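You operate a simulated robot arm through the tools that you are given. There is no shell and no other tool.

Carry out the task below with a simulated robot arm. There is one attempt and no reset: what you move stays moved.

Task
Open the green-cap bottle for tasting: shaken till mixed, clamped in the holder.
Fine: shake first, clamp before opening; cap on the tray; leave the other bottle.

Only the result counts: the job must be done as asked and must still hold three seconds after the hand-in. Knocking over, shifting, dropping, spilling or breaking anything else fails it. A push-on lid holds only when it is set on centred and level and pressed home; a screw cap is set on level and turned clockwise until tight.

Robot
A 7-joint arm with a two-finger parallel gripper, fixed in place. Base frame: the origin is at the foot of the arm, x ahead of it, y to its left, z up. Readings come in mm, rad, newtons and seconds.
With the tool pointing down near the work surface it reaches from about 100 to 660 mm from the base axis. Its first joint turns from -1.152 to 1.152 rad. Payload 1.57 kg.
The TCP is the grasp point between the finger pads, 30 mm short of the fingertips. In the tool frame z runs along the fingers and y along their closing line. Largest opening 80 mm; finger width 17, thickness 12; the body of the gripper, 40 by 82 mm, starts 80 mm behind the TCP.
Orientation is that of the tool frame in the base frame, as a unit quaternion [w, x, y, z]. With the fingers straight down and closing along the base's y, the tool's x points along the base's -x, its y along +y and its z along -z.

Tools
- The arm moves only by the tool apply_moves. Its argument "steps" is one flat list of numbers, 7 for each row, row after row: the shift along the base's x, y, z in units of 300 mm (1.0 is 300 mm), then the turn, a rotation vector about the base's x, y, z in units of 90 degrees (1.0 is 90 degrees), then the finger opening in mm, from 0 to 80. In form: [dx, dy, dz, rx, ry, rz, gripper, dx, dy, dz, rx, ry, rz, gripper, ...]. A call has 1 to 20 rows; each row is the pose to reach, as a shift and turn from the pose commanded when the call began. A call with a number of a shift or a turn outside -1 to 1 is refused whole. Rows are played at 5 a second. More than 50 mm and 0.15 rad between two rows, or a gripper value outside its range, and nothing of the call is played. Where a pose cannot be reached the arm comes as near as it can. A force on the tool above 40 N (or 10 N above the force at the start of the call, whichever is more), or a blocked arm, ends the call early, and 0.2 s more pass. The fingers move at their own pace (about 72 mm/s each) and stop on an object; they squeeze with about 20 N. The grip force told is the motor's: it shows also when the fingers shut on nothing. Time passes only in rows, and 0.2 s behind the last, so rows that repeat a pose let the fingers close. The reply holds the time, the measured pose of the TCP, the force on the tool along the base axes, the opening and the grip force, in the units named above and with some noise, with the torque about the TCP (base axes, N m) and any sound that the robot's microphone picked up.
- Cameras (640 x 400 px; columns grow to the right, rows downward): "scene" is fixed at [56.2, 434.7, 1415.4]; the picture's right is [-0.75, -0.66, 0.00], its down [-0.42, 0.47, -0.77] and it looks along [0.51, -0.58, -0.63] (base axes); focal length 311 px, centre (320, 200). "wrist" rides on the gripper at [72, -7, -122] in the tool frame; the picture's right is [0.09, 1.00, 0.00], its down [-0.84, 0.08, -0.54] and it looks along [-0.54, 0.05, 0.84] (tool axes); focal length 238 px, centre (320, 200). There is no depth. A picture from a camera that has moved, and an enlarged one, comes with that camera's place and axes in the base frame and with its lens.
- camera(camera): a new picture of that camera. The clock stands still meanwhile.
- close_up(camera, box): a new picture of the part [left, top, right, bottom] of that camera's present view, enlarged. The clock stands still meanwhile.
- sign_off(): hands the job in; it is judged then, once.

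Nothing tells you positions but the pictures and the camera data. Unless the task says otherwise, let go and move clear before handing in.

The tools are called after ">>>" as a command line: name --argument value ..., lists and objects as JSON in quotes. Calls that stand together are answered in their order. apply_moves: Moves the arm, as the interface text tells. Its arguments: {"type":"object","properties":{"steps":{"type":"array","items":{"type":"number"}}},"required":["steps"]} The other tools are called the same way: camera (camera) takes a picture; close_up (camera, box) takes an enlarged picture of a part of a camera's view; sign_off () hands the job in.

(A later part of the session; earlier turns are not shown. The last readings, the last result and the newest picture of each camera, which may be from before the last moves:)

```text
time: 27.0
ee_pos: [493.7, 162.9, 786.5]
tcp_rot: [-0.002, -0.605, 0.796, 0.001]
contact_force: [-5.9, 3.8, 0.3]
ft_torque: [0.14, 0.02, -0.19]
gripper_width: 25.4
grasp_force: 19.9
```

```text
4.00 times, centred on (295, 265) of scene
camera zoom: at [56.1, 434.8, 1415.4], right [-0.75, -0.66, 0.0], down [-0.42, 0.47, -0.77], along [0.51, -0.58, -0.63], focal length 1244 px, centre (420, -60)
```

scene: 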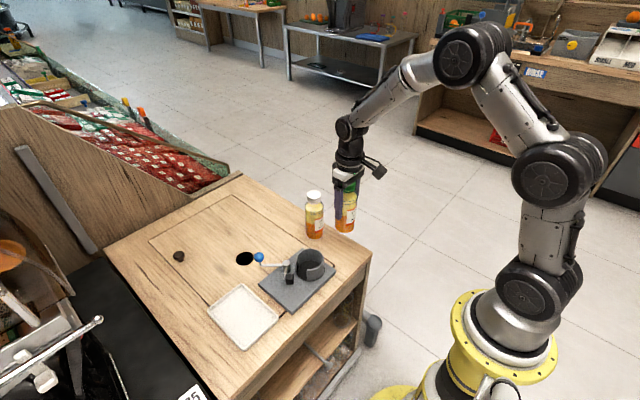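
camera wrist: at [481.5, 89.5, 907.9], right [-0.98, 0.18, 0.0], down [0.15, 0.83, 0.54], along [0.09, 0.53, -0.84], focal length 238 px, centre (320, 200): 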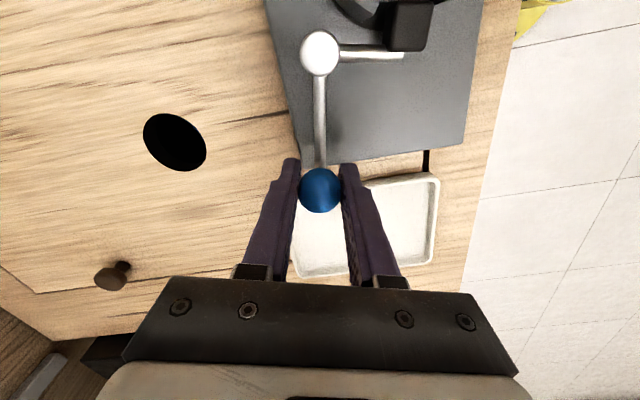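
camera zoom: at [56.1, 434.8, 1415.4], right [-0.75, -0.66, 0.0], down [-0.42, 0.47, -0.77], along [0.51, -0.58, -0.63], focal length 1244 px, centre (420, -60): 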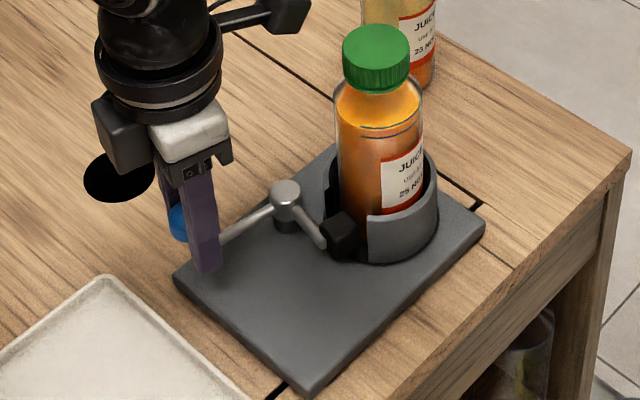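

The pad is just reaching the slot. I'll continue in small increments and watch force and sound.

>>> apply_moves --steps '[-0.0117, 0.002, 0, 0, 0, 0.0318, 20, -0.0233, 0.0035, 0, 0, 0, 0.0637, 20, -0.0233, 0.0035, 0, 0, 0, 0.0637, 20]'

>>> camera --camera "wrist"

>>> close_up --camera "scene" --box '[245, 215, 345, 315]'

```text
time: 27.8
ee_pos: [486.1, 162.5, 786.5]
tcp_rot: [-0.001, -0.644, 0.765, 0.0]
contact_force: [-3.9, -1.5, 0.7]
ft_torque: [-0.23, 0.0, -0.06]
gripper_width: 25.2
grasp_force: 19.9
```

```text
taken
camera wrist: at [482.1, 88.9, 908.4], right [-1.0, 0.08, 0.0], down [0.07, 0.84, 0.54], along [0.04, 0.54, -0.84], focal length 238 px, centre (320, 200)
```

wrist: 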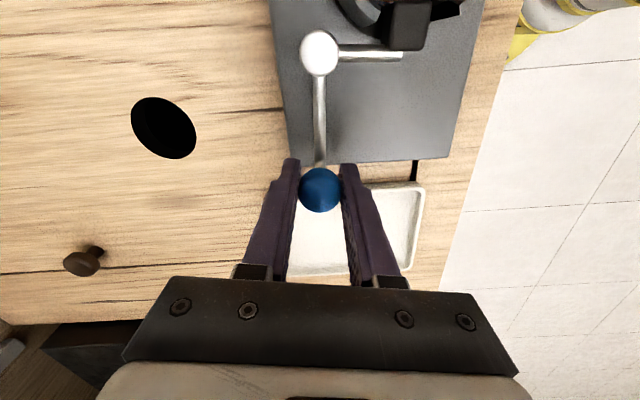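

```text
4.00 times, centred on (295, 265) of scene
camera zoom: at [56.3, 434.7, 1415.4], right [-0.75, -0.66, 0.0], down [-0.42, 0.47, -0.77], along [0.51, -0.58, -0.63], focal length 1244 px, centre (420, -60)
```

zoom: 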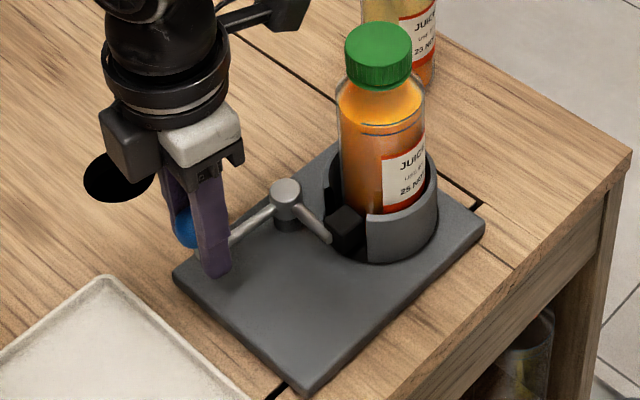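

The pad is entering the slot and has started nudging the bottle. I'll continue.

>>> apply_moves --steps '[-0.0117, 0.001, 0, 0, 0, 0.0318, 20, -0.0233, 0.002, 0, 0, 0, 0.0637, 20, -0.0233, 0.002, 0, 0, 0, 0.0637, 20]'

>>> camera --camera "wrist"

>>> close_up --camera "scene" --box '[245, 215, 345, 315]'

```text
time: 28.6
ee_pos: [481.3, 164.7, 787.8]
tcp_rot: [0.002, -0.682, 0.731, -0.002]
contact_force: [4.4, 6.4, 0.2]
ft_torque: [0.19, -0.06, 0.01]
gripper_width: 25.6
grasp_force: 20.3
```

```text
taken
camera wrist: at [483.1, 91.2, 909.8], right [-1.0, -0.02, 0.0], down [-0.02, 0.84, 0.54], along [-0.01, 0.54, -0.84], focal length 238 px, centre (320, 200)
```

wrist: 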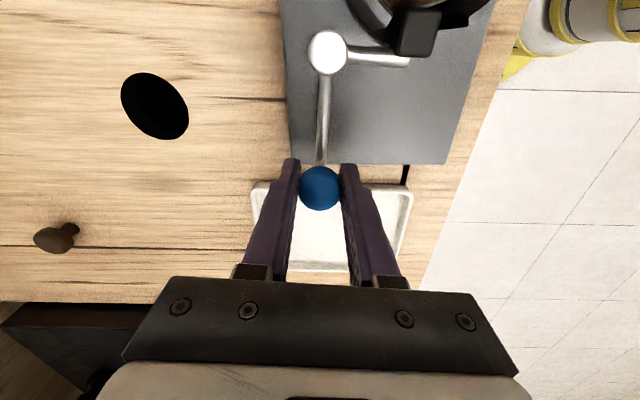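

```text
4.00 times, centred on (295, 265) of scene
camera zoom: at [56.4, 434.9, 1415.3], right [-0.75, -0.66, 0.0], down [-0.42, 0.47, -0.77], along [0.51, -0.58, -0.63], focal length 1244 px, centre (420, -60)
```

zoom: 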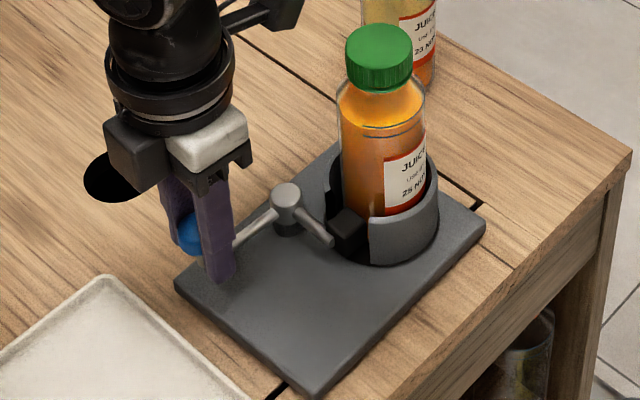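

Resistance is now building, as the pad is pressing the bottle against the cup wall. I'll push a bit more to tighten and see whether it locks.

>>> apply_moves --steps '[-0.01, -0.002, 0, 0, 0, 0.02, 20, -0.02, -0.003, 0, 0, 0, 0.04, 20, -0.02, -0.003, 0, 0, 0, 0.04, 20]'

>>> camera --camera "wrist"

>>> close_up --camera "scene" --box '[245, 215, 345, 315]'

```text
time: 29.4
ee_pos: [477.4, 163.4, 789.9]
tcp_rot: [0.004, -0.704, 0.71, -0.002]
contact_force: [13.0, 14.3, 0.5]
ft_torque: [0.23, -0.16, 0.01]
gripper_width: 25.1
grasp_force: 19.8
```

```text
taken
camera wrist: at [482.7, 90.1, 911.5], right [-1.0, -0.08, -0.01], down [-0.08, 0.84, 0.54], along [-0.04, 0.54, -0.84], focal length 238 px, centre (320, 200)
```

wrist: 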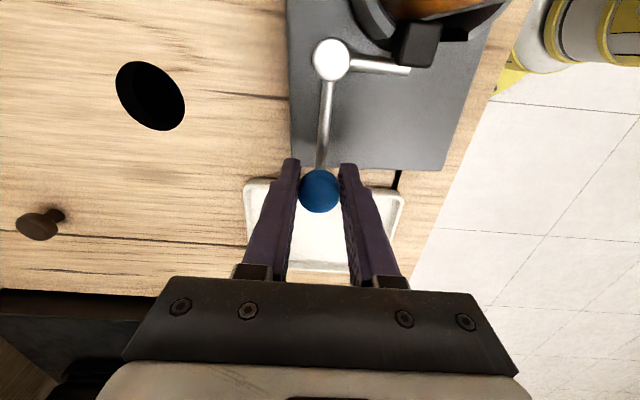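

```text
4.00 times, centred on (295, 265) of scene
camera zoom: at [56.4, 435.0, 1415.3], right [-0.75, -0.66, 0.0], down [-0.42, 0.47, -0.77], along [0.51, -0.58, -0.63], focal length 1244 px, centre (420, -60)
```

zoom: 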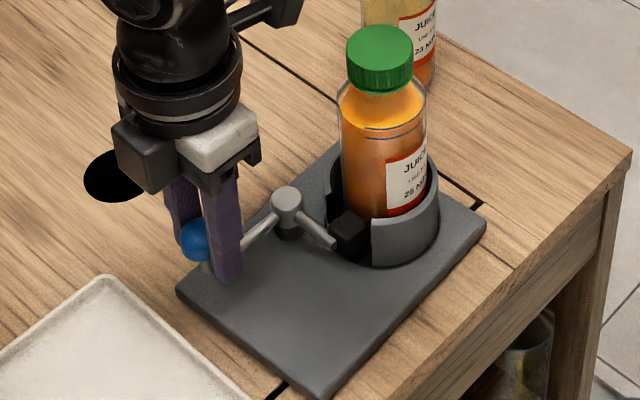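

The holder plate seems to have slid a few millimetres under this push, so the clamp has reached its stop. I'll back off the load, release the knob and look carefully.

>>> apply_moves --steps '[0.005, 0.005, 0, 0, 0, 0, 20, 0.01, 0.01, 0, 0, 0, 0, 20, 0.01, 0.01, 0, 0, 0, 0, 20]'

>>> close_up --camera "scene" --box '[225, 195, 345, 315]'

>>> close_up --camera "wrist" --box '[280, 0, 520, 180]'

```text
time: 30.2
ee_pos: [477.3, 163.4, 786.9]
tcp_rot: [-0.001, -0.704, 0.71, 0.0]
contact_force: [1.6, -5.8, 13.7]
ft_torque: [-0.07, -0.02, 0.0]
gripper_width: 25.5
grasp_force: 20.2
```

```text
3.33 times, centred on (285, 255) of scene
camera zoom: at [56.0, 434.5, 1415.5], right [-0.75, -0.66, 0.0], down [-0.42, 0.47, -0.77], along [0.51, -0.58, -0.63], focal length 1037 px, centre (437, 17)
```

zoom: 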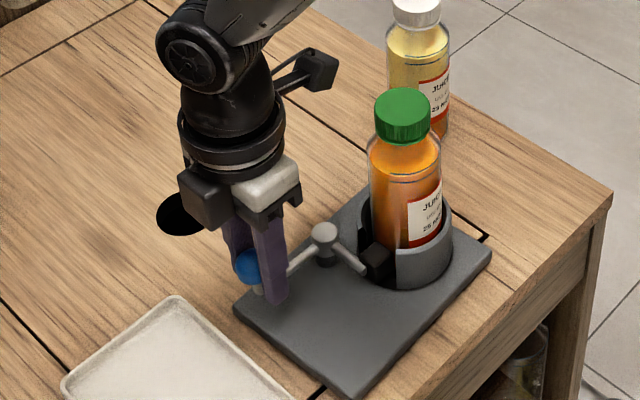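

```text
2.22 times, centred on (400, 90) of wrist
camera zoom: at [484.0, 90.8, 909.5], right [-1.0, -0.08, 0.0], down [-0.07, 0.84, 0.54], along [-0.05, 0.54, -0.84], focal length 530 px, centre (142, 444)
```

zoom: 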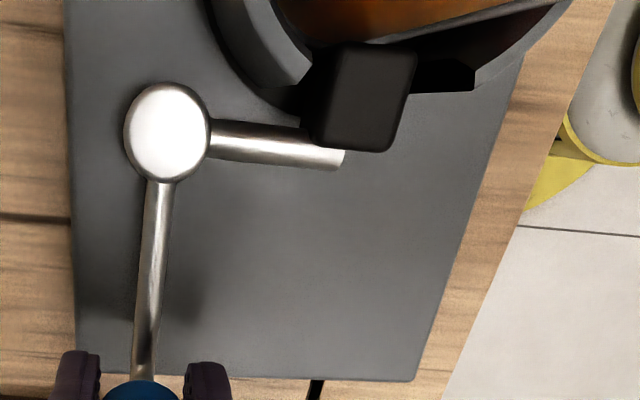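

The plate has rotated by around 3° about its cup end. I'll open the fingers to release the knob, then rise and check whether the clamp holds by itself and where the plate sits.

>>> apply_moves --steps '[0, 0, 0.005, 0, 0, 0, 20, 0, 0, 0.005, 0, 0, 0, 40, 0, 0, 0.005, 0, 0, 0, 56, 0, 0, 0.005, 0, 0, 0, 56, 0, 0, 0.12, 0, 0, 0, 56, 0, 0, 0.26, 0, 0, 0, 56, 0, 0, 0.4, 0, 0, 0, 56, 0, 0, 0.5, 0, 0, 0, 56, 0, 0, 0.5, 0, 0, 0, 56]'

>>> camera --camera "wrist"

>>> close_up --camera "scene" --box '[225, 195, 345, 315]'

```text
time: 32.2
ee_pos: [478.0, 164.0, 938.8]
tcp_rot: [0.0, -0.704, 0.71, 0.0]
contact_force: [-0.2, -0.4, 1.3]
ft_torque: [-0.01, 0.03, 0.0]
gripper_width: 56.0
grasp_force: 0.0
```

```text
taken
camera wrist: at [484.2, 92.0, 1061.1], right [-1.0, -0.08, 0.0], down [-0.07, 0.84, 0.54], along [-0.05, 0.54, -0.84], focal length 238 px, centre (320, 200)
```

wrist: 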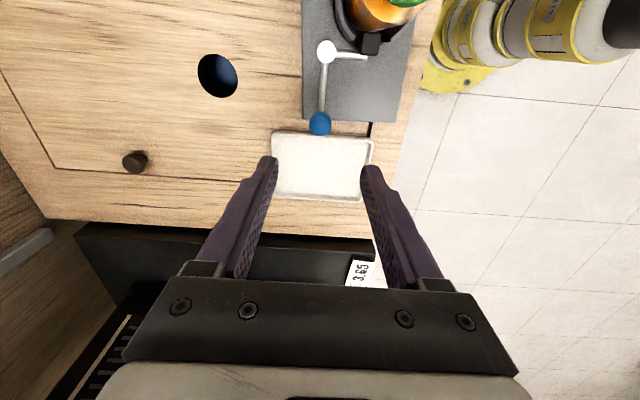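

```text
3.33 times, centred on (285, 255) of scene
camera zoom: at [56.1, 434.7, 1415.4], right [-0.75, -0.66, 0.0], down [-0.42, 0.47, -0.77], along [0.51, -0.58, -0.63], focal length 1037 px, centre (437, 17)
```

zoom: 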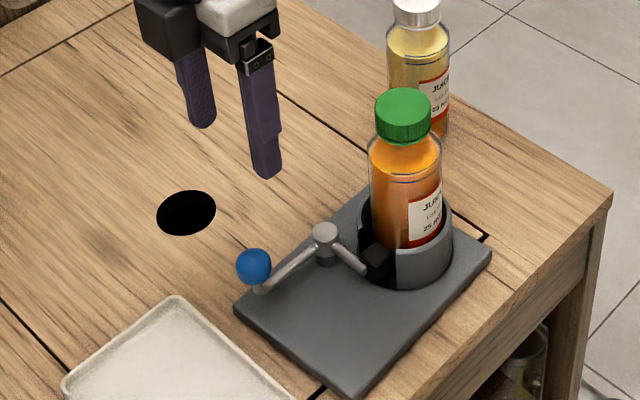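

The lever stays where I left it. I'll take enlargements to check that the pad contacts the bottle and measure the plate's rotation.

>>> close_up --camera "wrist" --box '[270, 0, 450, 150]'

>>> close_up --camera "scene" --box '[275, 225, 345, 295]'

>>> close_up --camera "scene" --box '[200, 235, 350, 355]'

```text
2.67 times, centred on (360, 75) of wrist
camera zoom: at [484.2, 92.0, 1061.1], right [-1.0, -0.08, 0.0], down [-0.07, 0.84, 0.54], along [-0.05, 0.54, -0.84], focal length 636 px, centre (213, 533)
```

zoom: 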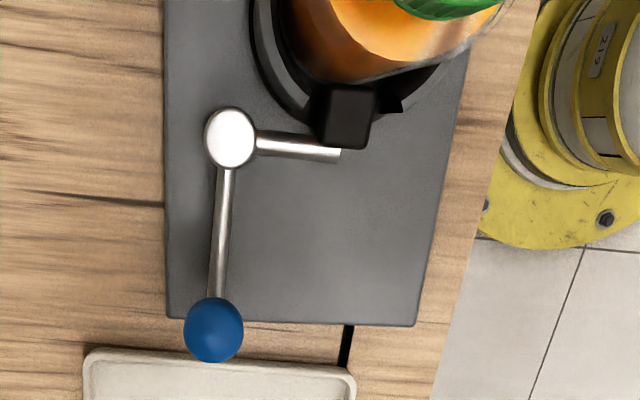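

```text
5.71 times, centred on (310, 260) of scene
camera zoom: at [56.1, 434.7, 1415.4], right [-0.75, -0.66, 0.0], down [-0.42, 0.47, -0.77], along [0.51, -0.58, -0.63], focal length 1777 px, centre (377, -143)
```

zoom: 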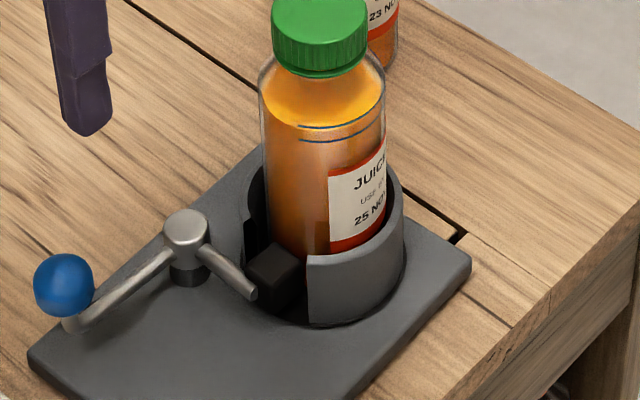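

```text
3.33 times, centred on (275, 295) of scene
camera zoom: at [56.1, 434.7, 1415.4], right [-0.75, -0.66, 0.0], down [-0.42, 0.47, -0.77], along [0.51, -0.58, -0.63], focal length 1037 px, centre (470, -117)
```

zoom: 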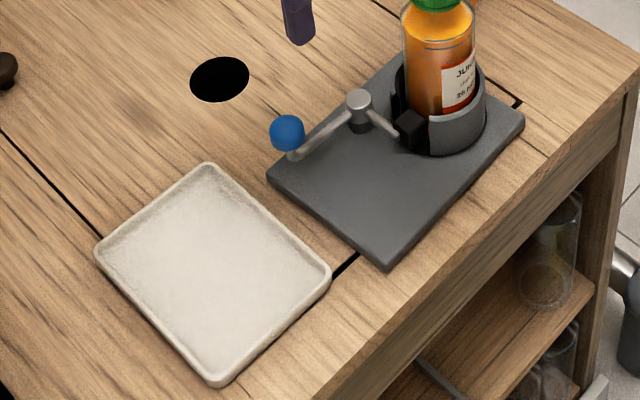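

The pad sits in the slot against the bottle, and the plate turned by only about 2.5° (roughly 4 mm at its centre). Next I'll fly above the cap with the gripper turned back to measure the cap's position.

>>> apply_moves --steps '[-0.01, -0.03, 0.05, 0, 0, -0.083, 56, -0.02, -0.06, 0.1, 0, 0, -0.166, 70, -0.03, -0.09, 0.163, 0, 0, -0.249, 80, -0.045, -0.125, 0.163, 0, 0, -0.332, 80, -0.06, -0.16, 0.163, 0, 0, -0.415, 80, -0.075, -0.195, 0.163, 0, 0, -0.498, 80, -0.09, -0.23, 0.163, 0, 0, -0.581, 80, -0.105, -0.265, 0.163, 0, 0, -0.664, 80, -0.12, -0.3, 0.163, 0, 0, -0.747, 80, -0.135, -0.335, 0.163, 0, 0, -0.83, 80, -0.147, -0.365, 0.163, 0, 0, -0.913, 80, -0.157, -0.391, 0.163, 0, 0, -0.994, 80, -0.157, -0.391, 0.163, 0, 0, -0.994, 80]'

>>> camera --camera "wrist"

>>> close_up --camera "wrist" --box '[250, 50, 430, 210]'

>>> close_up --camera "scene" --box '[275, 205, 345, 275]'

```text
time: 35.0
ee_pos: [432.3, 47.4, 986.3]
tcp_rot: [0.0, 0.001, 1.0, 0.001]
contact_force: [-0.4, -0.7, 0.8]
ft_torque: [0.02, -0.02, -0.01]
gripper_width: 80.3
grasp_force: 0.1
```

```text
taken
camera wrist: at [359.3, 39.8, 1108.4], right [-0.09, 1.0, 0.0], down [0.84, 0.08, 0.54], along [0.54, 0.05, -0.84], focal length 238 px, centre (320, 200)
```

wrist: 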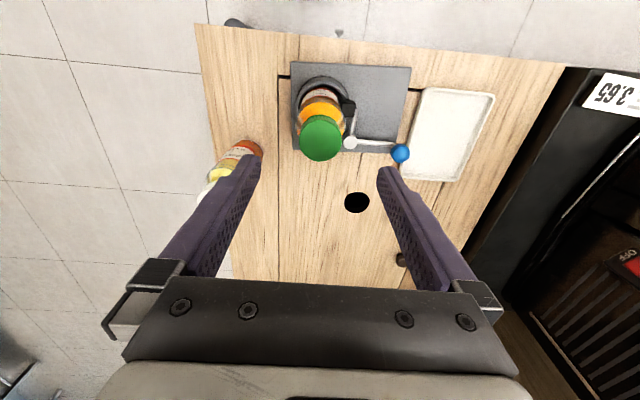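

```text
2.50 times, centred on (340, 130) of wrist
camera zoom: at [359.3, 39.8, 1108.4], right [-0.09, 1.0, 0.0], down [0.84, 0.08, 0.54], along [0.54, 0.05, -0.84], focal length 596 px, centre (270, 375)
```

zoom: 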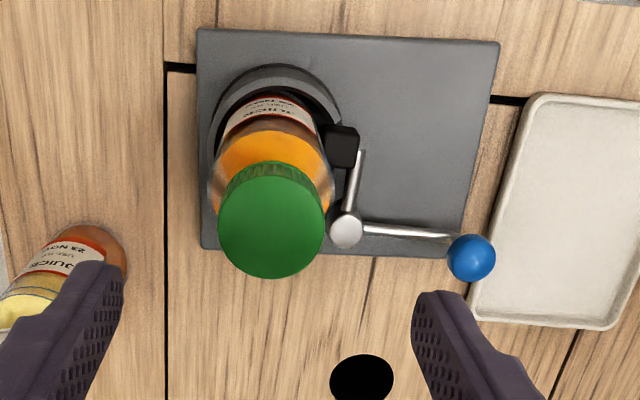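

```text
5.71 times, centred on (310, 240) of scene
camera zoom: at [56.2, 434.7, 1415.4], right [-0.75, -0.66, 0.0], down [-0.42, 0.47, -0.77], along [0.51, -0.58, -0.63], focal length 1777 px, centre (377, -29)
```

zoom: 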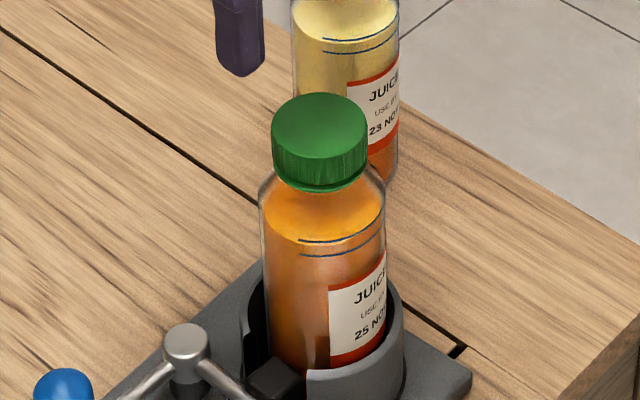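

The cap centre is at (433, 47), its top is near z 888, and it's about 20 mm tall. I'll wind the wrist back clockwise, then lower so the fingertips sit just above the shoulder around the cap.

>>> apply_moves --steps '[0.0083, -0.0023, 0, 0, 0, -0.085, 70, 0.0083, -0.0023, 0, 0, 0, -0.17, 70, 0.0083, -0.0023, 0, 0, 0, -0.255, 70, 0.0083, -0.0023, 0, 0, 0, -0.34, 70, 0.0083, -0.0023, 0, 0, 0, -0.425, 70, 0.0083, -0.0023, 0, 0, 0, -0.51, 70, 0.0083, -0.0023, -0.05, 0, 0, -0.595, 70, 0.0083, -0.0023, -0.1, 0, 0, -0.68, 70, 0.0083, -0.0023, -0.15, 0, 0, -0.765, 66, 0.0083, -0.0023, -0.2, 0, 0, -0.85, 66, 0.0083, -0.0023, -0.25, 0, 0, -0.89, 66, 0.0083, -0.0023, -0.29, 0, 0, -0.89, 66, 0.0083, -0.0023, -0.29, 0, 0, -0.89, 66]'

>>> camera --camera "wrist"

>>> close_up --camera "scene" --box '[275, 205, 345, 275]'

```text
time: 37.8
ee_pos: [434.5, 48.6, 898.5]
tcp_rot: [0.0, 0.644, 0.765, 0.0]
contact_force: [0.6, 0.6, 0.2]
ft_torque: [0.0, -0.02, -0.03]
gripper_width: 65.8
grasp_force: 0.0
```

```text
taken
camera wrist: at [415.0, 116.2, 1021.1], right [0.97, 0.26, 0.0], down [0.22, -0.81, 0.54], along [0.14, -0.52, -0.84], focal length 238 px, centre (320, 200)
```

wrist: 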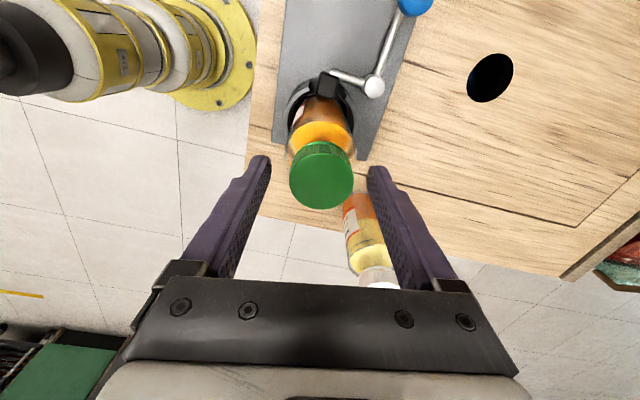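

```text
5.71 times, centred on (310, 240) of scene
camera zoom: at [56.2, 434.7, 1415.4], right [-0.75, -0.66, 0.0], down [-0.42, 0.47, -0.77], along [0.51, -0.58, -0.63], focal length 1777 px, centre (377, -29)
```

zoom: 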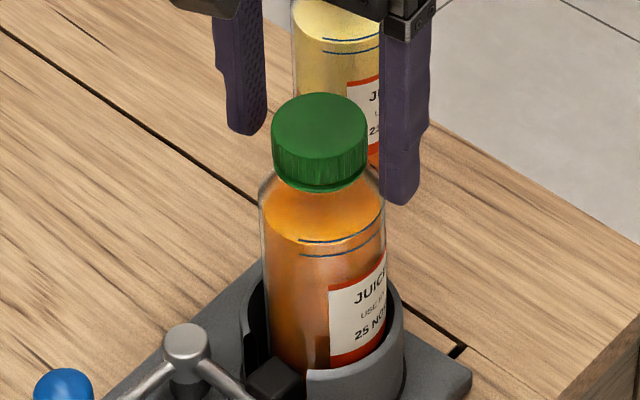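

The wrist is wound back to -1.4 rad and the fingers straddle the cap on-axis. I'll close on the cap and check the grip before turning.

>>> apply_moves --steps '[0, 0, 0, 0, 0, 0, 45, 0, 0, 0, 0, 0, 0, 30, 0, 0, 0, 0, 0, 0, 30, 0, 0, 0, 0, 0, 0, 30]'

>>> close_up --camera "wrist" --box '[230, 80, 410, 230]'

>>> close_up --camera "scene" --box '[275, 205, 345, 275]'

```text
time: 38.8
ee_pos: [433.8, 47.7, 899.4]
tcp_rot: [0.0, 0.644, 0.765, 0.0]
contact_force: [2.0, 0.9, -0.1]
ft_torque: [0.04, -0.06, -0.03]
gripper_width: 38.4
grasp_force: 20.2
```

```text
2.67 times, centred on (320, 155) of wrist
camera zoom: at [415.1, 116.3, 1021.5], right [0.96, 0.26, 0.0], down [0.22, -0.81, 0.54], along [0.14, -0.52, -0.84], focal length 636 px, centre (320, 320)
```

zoom: 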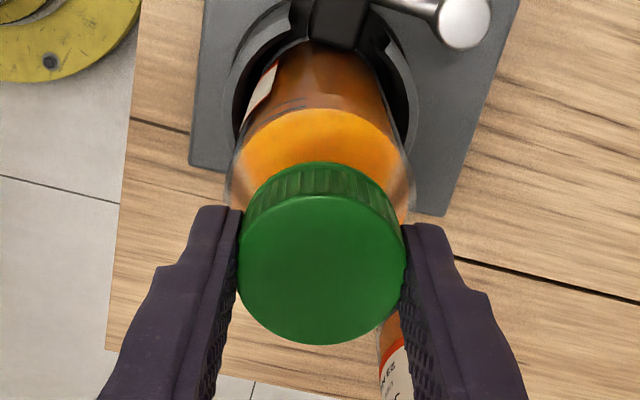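

```text
5.71 times, centred on (310, 240) of scene
camera zoom: at [56.2, 434.7, 1415.4], right [-0.75, -0.66, 0.0], down [-0.42, 0.47, -0.77], along [0.51, -0.58, -0.63], focal length 1777 px, centre (377, -29)
```

zoom: 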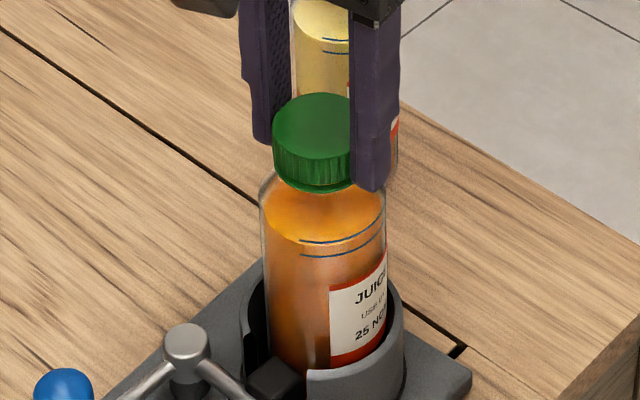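

The cap is firmly gripped at 38.4 mm and nothing else has moved. I'll turn counter-clockwise a little first, then check that the bottle and holder stay put.

>>> apply_moves --steps '[0, 0, 0, 0, 0, 0.05, 30, 0, 0, 0, 0, 0, 0.1, 30, 0, 0, 0, 0, 0, 0.15, 30, 0, 0, 0, 0, 0, 0.2, 30, 0, 0, 0, 0, 0, 0.2, 30]'

>>> close_up --camera "wrist" --box '[230, 80, 410, 230]'

>>> close_up --camera "scene" --box '[225, 195, 345, 315]'

```text
time: 40.0
ee_pos: [434.1, 45.8, 898.9]
tcp_rot: [0.0, 0.515, 0.857, 0.0]
contact_force: [0.4, 6.9, 0.5]
ft_torque: [0.31, 0.01, 0.03]
gripper_width: 38.5
grasp_force: 20.1
```

```text
2.67 times, centred on (320, 155) of wrist
camera zoom: at [394.5, 106.2, 1021.5], right [0.84, 0.55, 0.0], down [0.46, -0.7, 0.54], along [0.3, -0.45, -0.84], focal length 636 px, centre (320, 320)
```

zoom: 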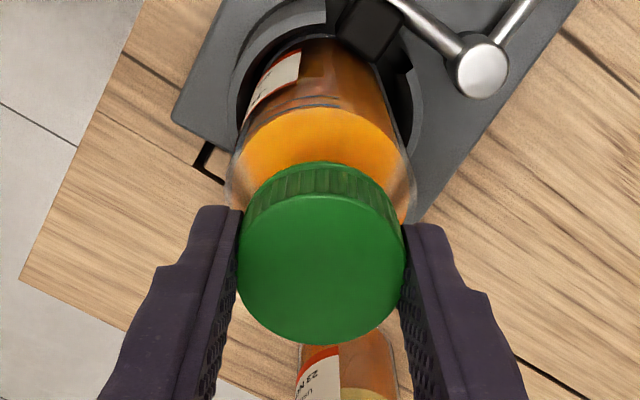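

```text
3.33 times, centred on (285, 255) of scene
camera zoom: at [56.2, 434.9, 1415.3], right [-0.75, -0.66, 0.0], down [-0.42, 0.47, -0.77], along [0.51, -0.58, -0.63], focal length 1037 px, centre (437, 17)
```

zoom: 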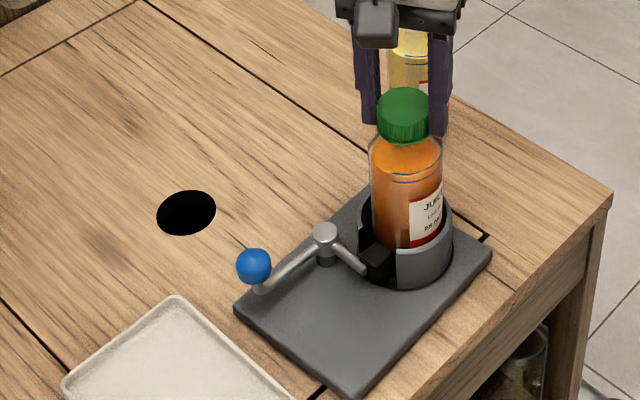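

The cap turns with little torque, while the label and holder stay still. I'll keep turning to the end of this call's range.

>>> apply_moves --steps '[0, 0, 0, 0, 0, 0.08, 30, 0, 0, 0, 0, 0, 0.16, 30, 0, 0, 0, 0, 0, 0.24, 30, 0, 0, 0, 0, 0, 0.32, 30, 0, 0, 0, 0, 0, 0.4, 30, 0, 0, 0, 0, 0, 0.48, 30, 0, 0, 0, 0, 0, 0.48, 30]'

>>> close_up --camera "wrist" --box '[230, 80, 410, 230]'

>>> close_up --camera "scene" --box '[225, 195, 345, 315]'

```text
time: 41.6
ee_pos: [434.4, 48.0, 898.8]
tcp_rot: [0.001, 0.162, 0.987, 0.0]
contact_force: [1.5, 5.1, 8.5]
ft_torque: [0.15, -0.05, 0.01]
gripper_width: 38.4
grasp_force: 19.6
```

```text
2.67 times, centred on (320, 155) of wrist
camera zoom: at [363.9, 62.6, 1021.3], right [0.23, 0.97, 0.0], down [0.82, -0.2, 0.54], along [0.53, -0.13, -0.84], focal length 636 px, centre (320, 320)
```

zoom: 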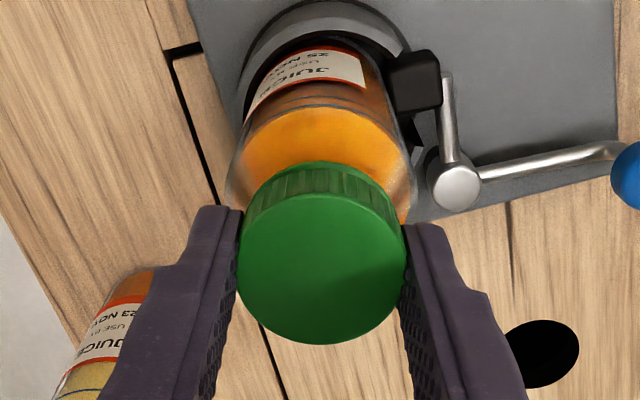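

```text
3.33 times, centred on (285, 255) of scene
camera zoom: at [56.1, 434.8, 1415.4], right [-0.75, -0.66, 0.0], down [-0.42, 0.47, -0.77], along [0.51, -0.58, -0.63], focal length 1037 px, centre (437, 17)
```

zoom: 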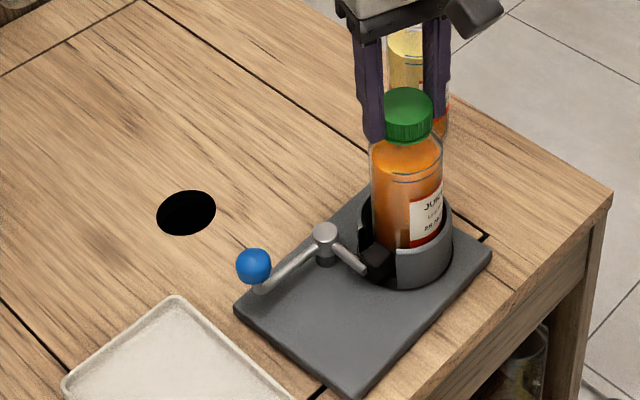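

An upward force shows the cap climbing its thread. I'll continue turning and rise gradually with it.

>>> apply_moves --steps '[0, 0, 0.004, 0, 0, 0.03, 30, 0, 0, 0.006, 0, 0, 0.11, 30, 0, 0, 0.0075, 0, 0, 0.19, 30, 0, 0, 0.009, 0, 0, 0.27, 30, 0, 0, 0.0105, 0, 0, 0.35, 30, 0, 0, 0.012, 0, 0, 0.43, 30, 0, 0, 0.0135, 0, 0, 0.51, 30, 0, 0, 0.015, 0, 0, 0.51, 30]'

>>> close_up --camera "scene" --box '[225, 195, 345, 315]'

>>> close_up --camera "wrist" --box '[230, 80, 410, 230]'

```text
time: 43.4
ee_pos: [431.7, 47.1, 902.9]
tcp_rot: [-0.002, -0.234, 0.972, 0.001]
contact_force: [2.3, 3.8, -14.5]
ft_torque: [0.16, -0.27, 0.03]
gripper_width: 38.7
grasp_force: 20.1
```

```text
3.33 times, centred on (285, 255) of scene
camera zoom: at [56.4, 434.8, 1415.3], right [-0.75, -0.66, 0.0], down [-0.42, 0.47, -0.77], along [0.51, -0.58, -0.63], focal length 1037 px, centre (437, 17)
```

zoom: 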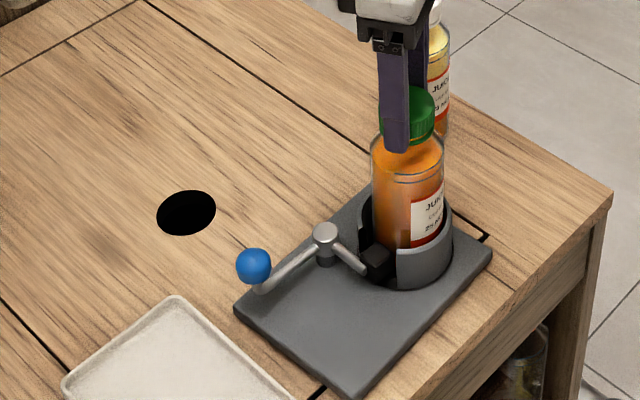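

```text
2.67 times, centred on (320, 155) of wrist
camera zoom: at [372.1, 7.4, 1024.5], right [-0.54, 0.84, 0.0], down [0.71, 0.45, 0.54], along [0.45, 0.29, -0.84], focal length 636 px, centre (320, 320)
```

zoom: 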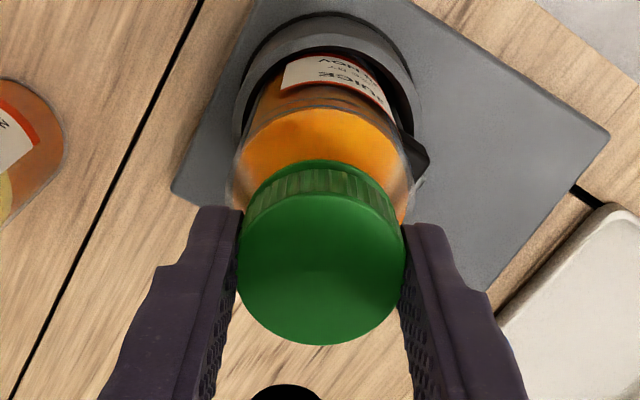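

I rose faster than the thread, as the tool is now being pulled down by 14.5 N. I'll back down to neutral and keep turning.

>>> apply_moves --steps '[0, 0, -0.005, 0, 0, 0, 30, 0, 0, -0.01, 0, 0, 0, 30, 0, 0, -0.01, 0, 0, 0, 30]'

>>> close_up --camera "scene" --box '[275, 205, 345, 275]'

```text
time: 44.2
ee_pos: [433.4, 47.8, 901.0]
tcp_rot: [0.0, -0.234, 0.972, 0.0]
contact_force: [-3.6, 0.8, 3.2]
ft_torque: [-0.14, 0.62, -0.04]
gripper_width: 38.4
grasp_force: 20.3
```

```text
5.71 times, centred on (310, 240) of scene
camera zoom: at [56.0, 434.7, 1415.4], right [-0.75, -0.66, 0.0], down [-0.42, 0.47, -0.77], along [0.51, -0.58, -0.63], focal length 1777 px, centre (377, -29)
```

zoom: 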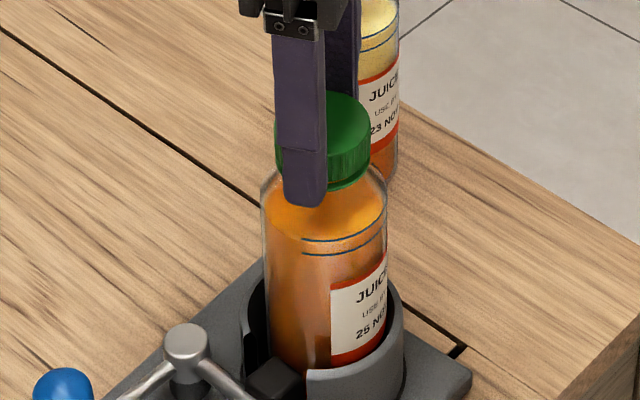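

The bottle and holder haven't moved. I'll turn through to about +1.5 rad.

>>> apply_moves --steps '[0, 0, 0, 0, 0, 0.08, 30, 0, 0, 0.001, 0, 0, 0.16, 30, 0, 0, 0.001, 0, 0, 0.24, 30, 0, 0, 0.002, 0, 0, 0.32, 30, 0, 0, 0.002, 0, 0, 0.4, 30, 0, 0, 0.003, 0, 0, 0.48, 30, 0, 0, 0.003, 0, 0, 0.56, 30, 0, 0, 0.004, 0, 0, 0.65, 30, 0, 0, 0.004, 0, 0, 0.65, 30]'

>>> close_up --camera "scene" --box '[275, 205, 345, 275]'

>>> close_up --camera "wrist" --box '[230, 80, 410, 230]'

```text
time: 46.2
ee_pos: [432.7, 47.3, 901.5]
tcp_rot: [0.0, -0.681, 0.732, 0.0]
contact_force: [1.7, 5.1, 0.1]
ft_torque: [0.19, -0.12, -0.01]
gripper_width: 38.2
grasp_force: 20.3
```

```text
5.71 times, centred on (310, 240) of scene
camera zoom: at [56.2, 434.8, 1415.4], right [-0.75, -0.66, 0.0], down [-0.42, 0.47, -0.77], along [0.51, -0.58, -0.63], focal length 1777 px, centre (377, -29)
```

zoom: 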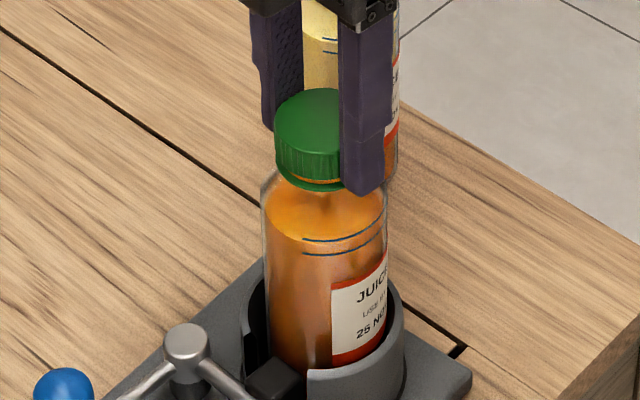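

```text
2.67 times, centred on (320, 155) of wrist
camera zoom: at [434.8, -25.9, 1023.9], right [-1.0, -0.02, 0.0], down [-0.01, 0.84, 0.54], along [-0.01, 0.54, -0.84], focal length 636 px, centre (320, 320)
```

zoom: 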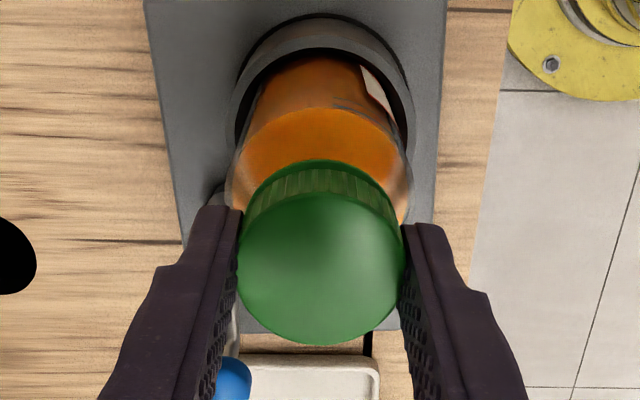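

The cap has visibly risen after about 166° of turn. I'll see whether the wrist can turn further before regripping.

>>> apply_moves --steps '[0, 0, 0, 0, 0, 0.08, 30, 0, 0, 0.001, 0, 0, 0.16, 30, 0, 0, 0.001, 0, 0, 0.24, 30, 0, 0, 0.002, 0, 0, 0.32, 30, 0, 0, 0.002, 0, 0, 0.4, 30, 0, 0, 0.003, 0, 0, 0.48, 30, 0, 0, 0.003, 0, 0, 0.56, 30, 0, 0, 0.003, 0, 0, 0.56, 30]'

>>> close_up --camera "scene" --box '[275, 205, 345, 275]'

>>> close_up --camera "wrist" --box '[230, 80, 410, 230]'

```text
time: 48.0
ee_pos: [432.7, 47.0, 902.2]
tcp_rot: [0.0, 0.927, -0.374, 0.0]
contact_force: [0.7, 2.9, -1.8]
ft_torque: [0.04, -0.11, -0.02]
gripper_width: 38.3
grasp_force: 19.9
```

```text
5.71 times, centred on (310, 240) of scene
camera zoom: at [56.2, 434.8, 1415.4], right [-0.75, -0.66, 0.0], down [-0.42, 0.47, -0.77], along [0.51, -0.58, -0.63], focal length 1777 px, centre (377, -29)
```

zoom: 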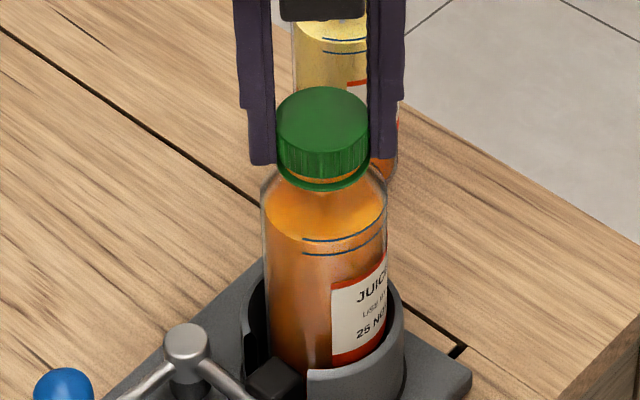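

```text
2.67 times, centred on (320, 155) of wrist
camera zoom: at [490.1, 1.0, 1024.7], right [-0.62, -0.78, 0.0], down [-0.66, 0.53, 0.54], along [-0.42, 0.34, -0.84], focal length 636 px, centre (320, 320)
```

zoom: 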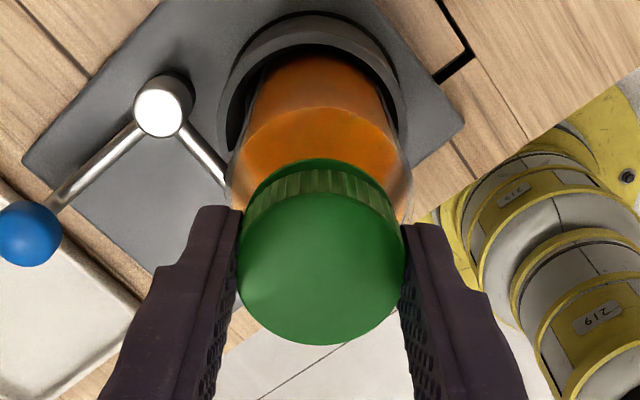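

It reached +2.38 rad without trouble. The tamper ring is staying on the neck while the cap lifts, so I'll continue further.

>>> apply_moves --steps '[0, 0, 0.001, 0, 0, 0.08, 30, 0, 0, 0.001, 0, 0, 0.16, 30, 0, 0, 0.002, 0, 0, 0.24, 30, 0, 0, 0.002, 0, 0, 0.32, 30, 0, 0, 0.003, 0, 0, 0.4, 30, 0, 0, 0.003, 0, 0, 0.4, 30]'

>>> close_up --camera "scene" --box '[275, 205, 345, 275]'

```text
time: 49.4
ee_pos: [433.0, 47.1, 902.9]
tcp_rot: [-0.001, 0.998, -0.07, 0.001]
contact_force: [2.8, 3.1, -8.7]
ft_torque: [0.07, -0.4, 0.0]
gripper_width: 38.4
grasp_force: 19.9
```

```text
5.71 times, centred on (310, 240) of scene
camera zoom: at [56.3, 434.8, 1415.4], right [-0.75, -0.66, 0.0], down [-0.42, 0.47, -0.77], along [0.51, -0.58, -0.63], focal length 1777 px, centre (377, -29)
```

zoom: 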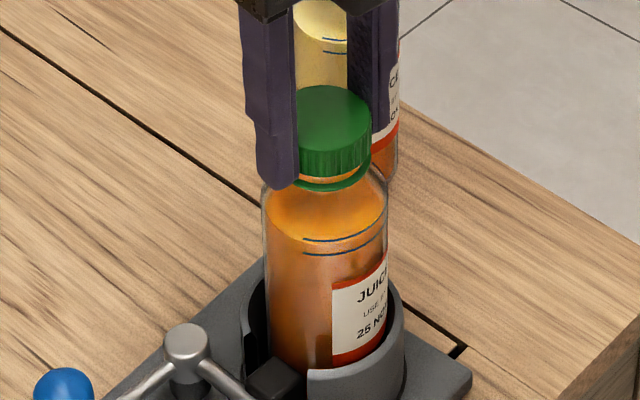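

I've turned about 250° in total. I'll ease down slightly and try a bit more turn before regripping.

>>> apply_moves --steps '[0, 0, -0.004, 0, 0, 0, 30, 0, 0, -0.004, 0, 0, 0.08, 30, 0, 0, -0.004, 0, 0, 0.16, 30, 0, 0, -0.003, 0, 0, 0.24, 30, 0, 0, -0.003, 0, 0, 0.32, 30, 0, 0, -0.003, 0, 0, 0.32, 30]'

>>> close_up --camera "scene" --box '[275, 205, 345, 275]'

```text
time: 50.8
ee_pos: [408.9, 79.3, 905.7]
tcp_rot: [0.024, 0.997, 0.075, 0.01]
contact_force: [7.7, -5.5, 0.7]
ft_torque: [-0.57, -0.81, 0.11]
gripper_width: 40.6
grasp_force: 19.8
out of reach, approached as far as the arm can: row 3, 4, 5, 6
```

```text
5.71 times, centred on (310, 240) of scene
camera zoom: at [56.3, 434.6, 1415.4], right [-0.75, -0.66, 0.0], down [-0.42, 0.47, -0.77], along [0.51, -0.58, -0.63], focal length 1777 px, centre (377, -29)
```

zoom: 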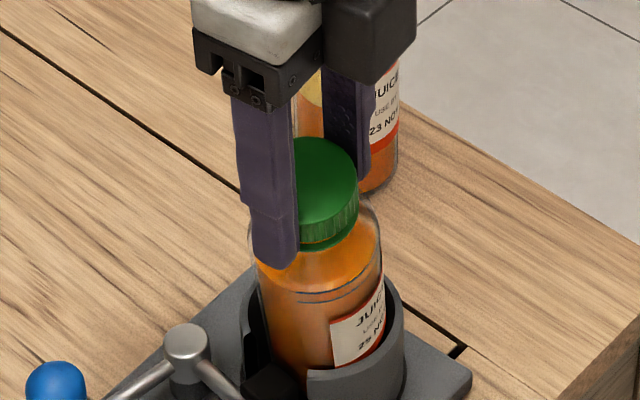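

Turning past the wrist's limit made the arm swing sideways and tilt the bottle slightly. I'm reversing straight away in small steps back to the last good pose.

>>> apply_moves --steps '[0, 0, 0, 0, 0, -0.08, 30, 0, 0, 0, 0, 0, -0.16, 30, 0, 0, 0, 0, 0, -0.24, 30, 0, 0, 0, 0, 0, -0.24, 30]'

>>> close_up --camera "scene" --box '[225, 195, 345, 315]'

```text
time: 51.8
ee_pos: [406.7, 79.3, 906.0]
tcp_rot: [0.024, 0.993, -0.115, 0.002]
contact_force: [1.5, -0.8, 7.8]
ft_torque: [-0.11, -0.4, 0.02]
gripper_width: 38.7
grasp_force: 19.8
```

```text
3.33 times, centred on (285, 255) of scene
camera zoom: at [56.1, 434.7, 1415.4], right [-0.75, -0.66, 0.0], down [-0.42, 0.47, -0.77], along [0.51, -0.58, -0.63], focal length 1037 px, centre (437, 17)
```

zoom: 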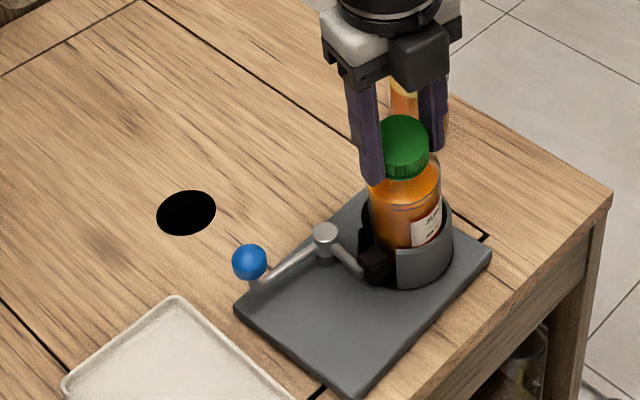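

The bottle is tilted about 14° but the cap and clamp are still on. I'll move the grip back over the holder axis in small steps and level the tool.

>>> apply_moves --steps '[0.0175, -0.021, 0, 0.006, 0, 0, 30, 0.035, -0.0425, -0.003, 0.012, 0, 0, 30, 0.0525, -0.064, -0.006, 0.018, 0, 0, 30, 0.0525, -0.064, -0.006, 0.018, 0, 0, 30]'

>>> close_up --camera "scene" --box '[225, 195, 345, 315]'

```text
time: 52.8
ee_pos: [421.4, 61.1, 902.5]
tcp_rot: [0.01, 0.993, -0.114, -0.001]
contact_force: [-4.9, -1.6, 0.7]
ft_torque: [-0.02, 0.62, -0.04]
gripper_width: 38.0
grasp_force: 19.6
```

```text
3.33 times, centred on (285, 255) of scene
camera zoom: at [56.1, 434.7, 1415.4], right [-0.75, -0.66, 0.0], down [-0.42, 0.47, -0.77], along [0.51, -0.58, -0.63], focal length 1037 px, centre (437, 17)
```

zoom: 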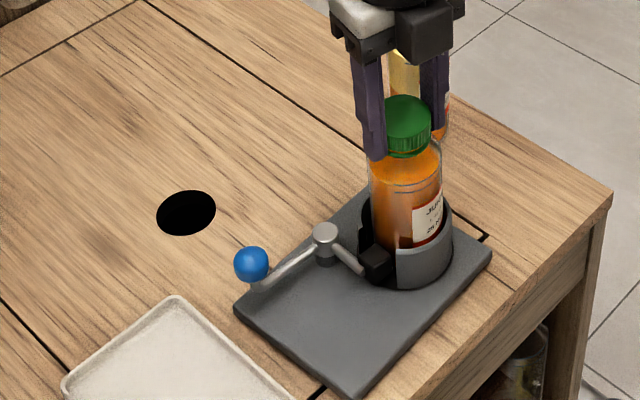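

Good, it's coming back upright. I'll do the second half of the return.

>>> apply_moves --steps '[0.013, -0.015, 0, 0.005, 0, 0, 30, 0.026, -0.03, -0.002, 0.01, 0, 0, 30, 0.039, -0.046, -0.003, 0.0127, 0, 0, 30, 0.039, -0.046, -0.003, 0.0127, 0, 0, 30]'

>>> close_up --camera "scene" --box '[225, 195, 345, 315]'

>>> close_up --camera "wrist" --box '[200, 0, 440, 230]'

```text
time: 53.8
ee_pos: [434.8, 48.2, 901.3]
tcp_rot: [0.001, 0.994, -0.113, -0.001]
contact_force: [-3.3, 6.4, -0.1]
ft_torque: [0.37, 0.52, -0.02]
gripper_width: 38.1
grasp_force: 20.5
```

```text
3.33 times, centred on (285, 255) of scene
camera zoom: at [56.1, 434.9, 1415.3], right [-0.75, -0.66, 0.0], down [-0.42, 0.47, -0.77], along [0.51, -0.58, -0.63], focal length 1037 px, centre (437, 17)
```

zoom: 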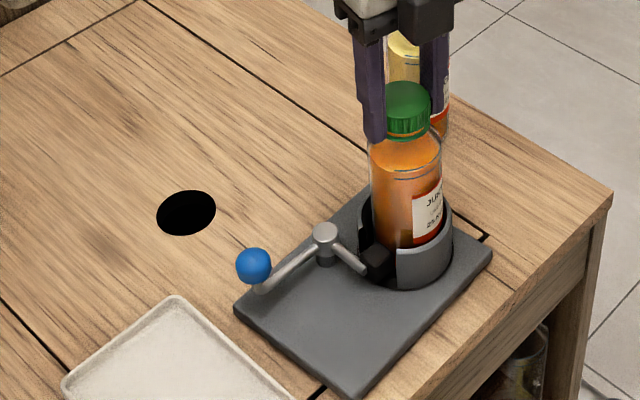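

```text
1.74 times, centred on (320, 115) of wrist
camera zoom: at [506.0, 37.0, 1023.7], right [-0.14, -0.99, 0.0], down [-0.83, 0.11, 0.54], along [-0.54, 0.07, -0.84], focal length 414 px, centre (320, 348)
```

zoom: 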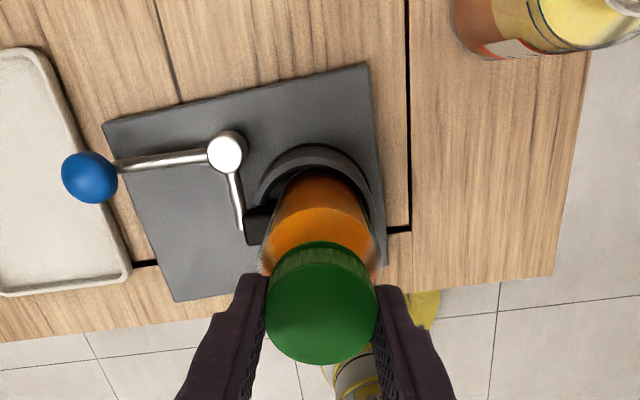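

The bottle is upright again, and the clamp lever sprang back with it, so the clamp is actively holding. I'll release the cap and check that it stands level.

>>> apply_moves --steps '[0, 0, 0, 0, 0, 0, 44, 0, 0, 0, 0, 0, 0, 56, 0, 0, 0, 0, 0, 0, 68, 0, 0, 0, 0, 0, 0, 68]'

>>> close_up --camera "scene" --box '[275, 205, 345, 275]'

>>> close_up --camera "wrist" --box '[200, 0, 440, 230]'

```text
time: 54.8
ee_pos: [433.9, 47.0, 901.8]
tcp_rot: [0.002, 0.993, -0.114, -0.001]
contact_force: [0.5, 0.3, -0.2]
ft_torque: [-0.05, -0.02, -0.02]
gripper_width: 67.9
grasp_force: 0.0
```

```text
5.71 times, centred on (310, 240) of scene
camera zoom: at [56.2, 434.7, 1415.4], right [-0.75, -0.66, 0.0], down [-0.42, 0.47, -0.77], along [0.51, -0.58, -0.63], focal length 1777 px, centre (377, -29)
```

zoom: 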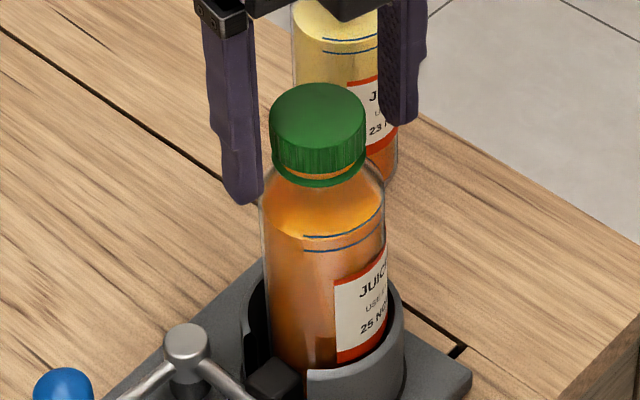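

```text
1.74 times, centred on (320, 115) of wrist
camera zoom: at [505.9, 36.5, 1023.5], right [-0.14, -0.99, 0.0], down [-0.83, 0.12, 0.54], along [-0.54, 0.07, -0.84], focal length 414 px, centre (320, 348)
```

zoom: 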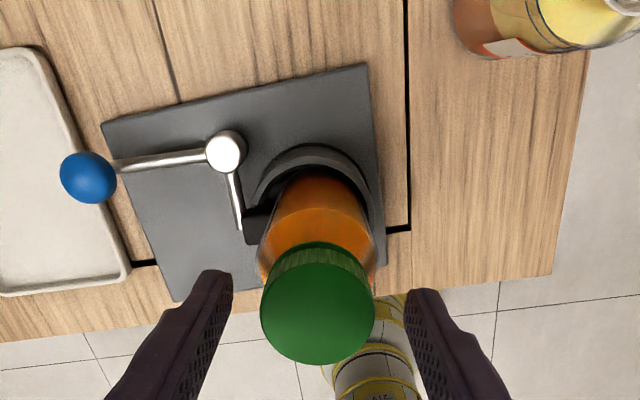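

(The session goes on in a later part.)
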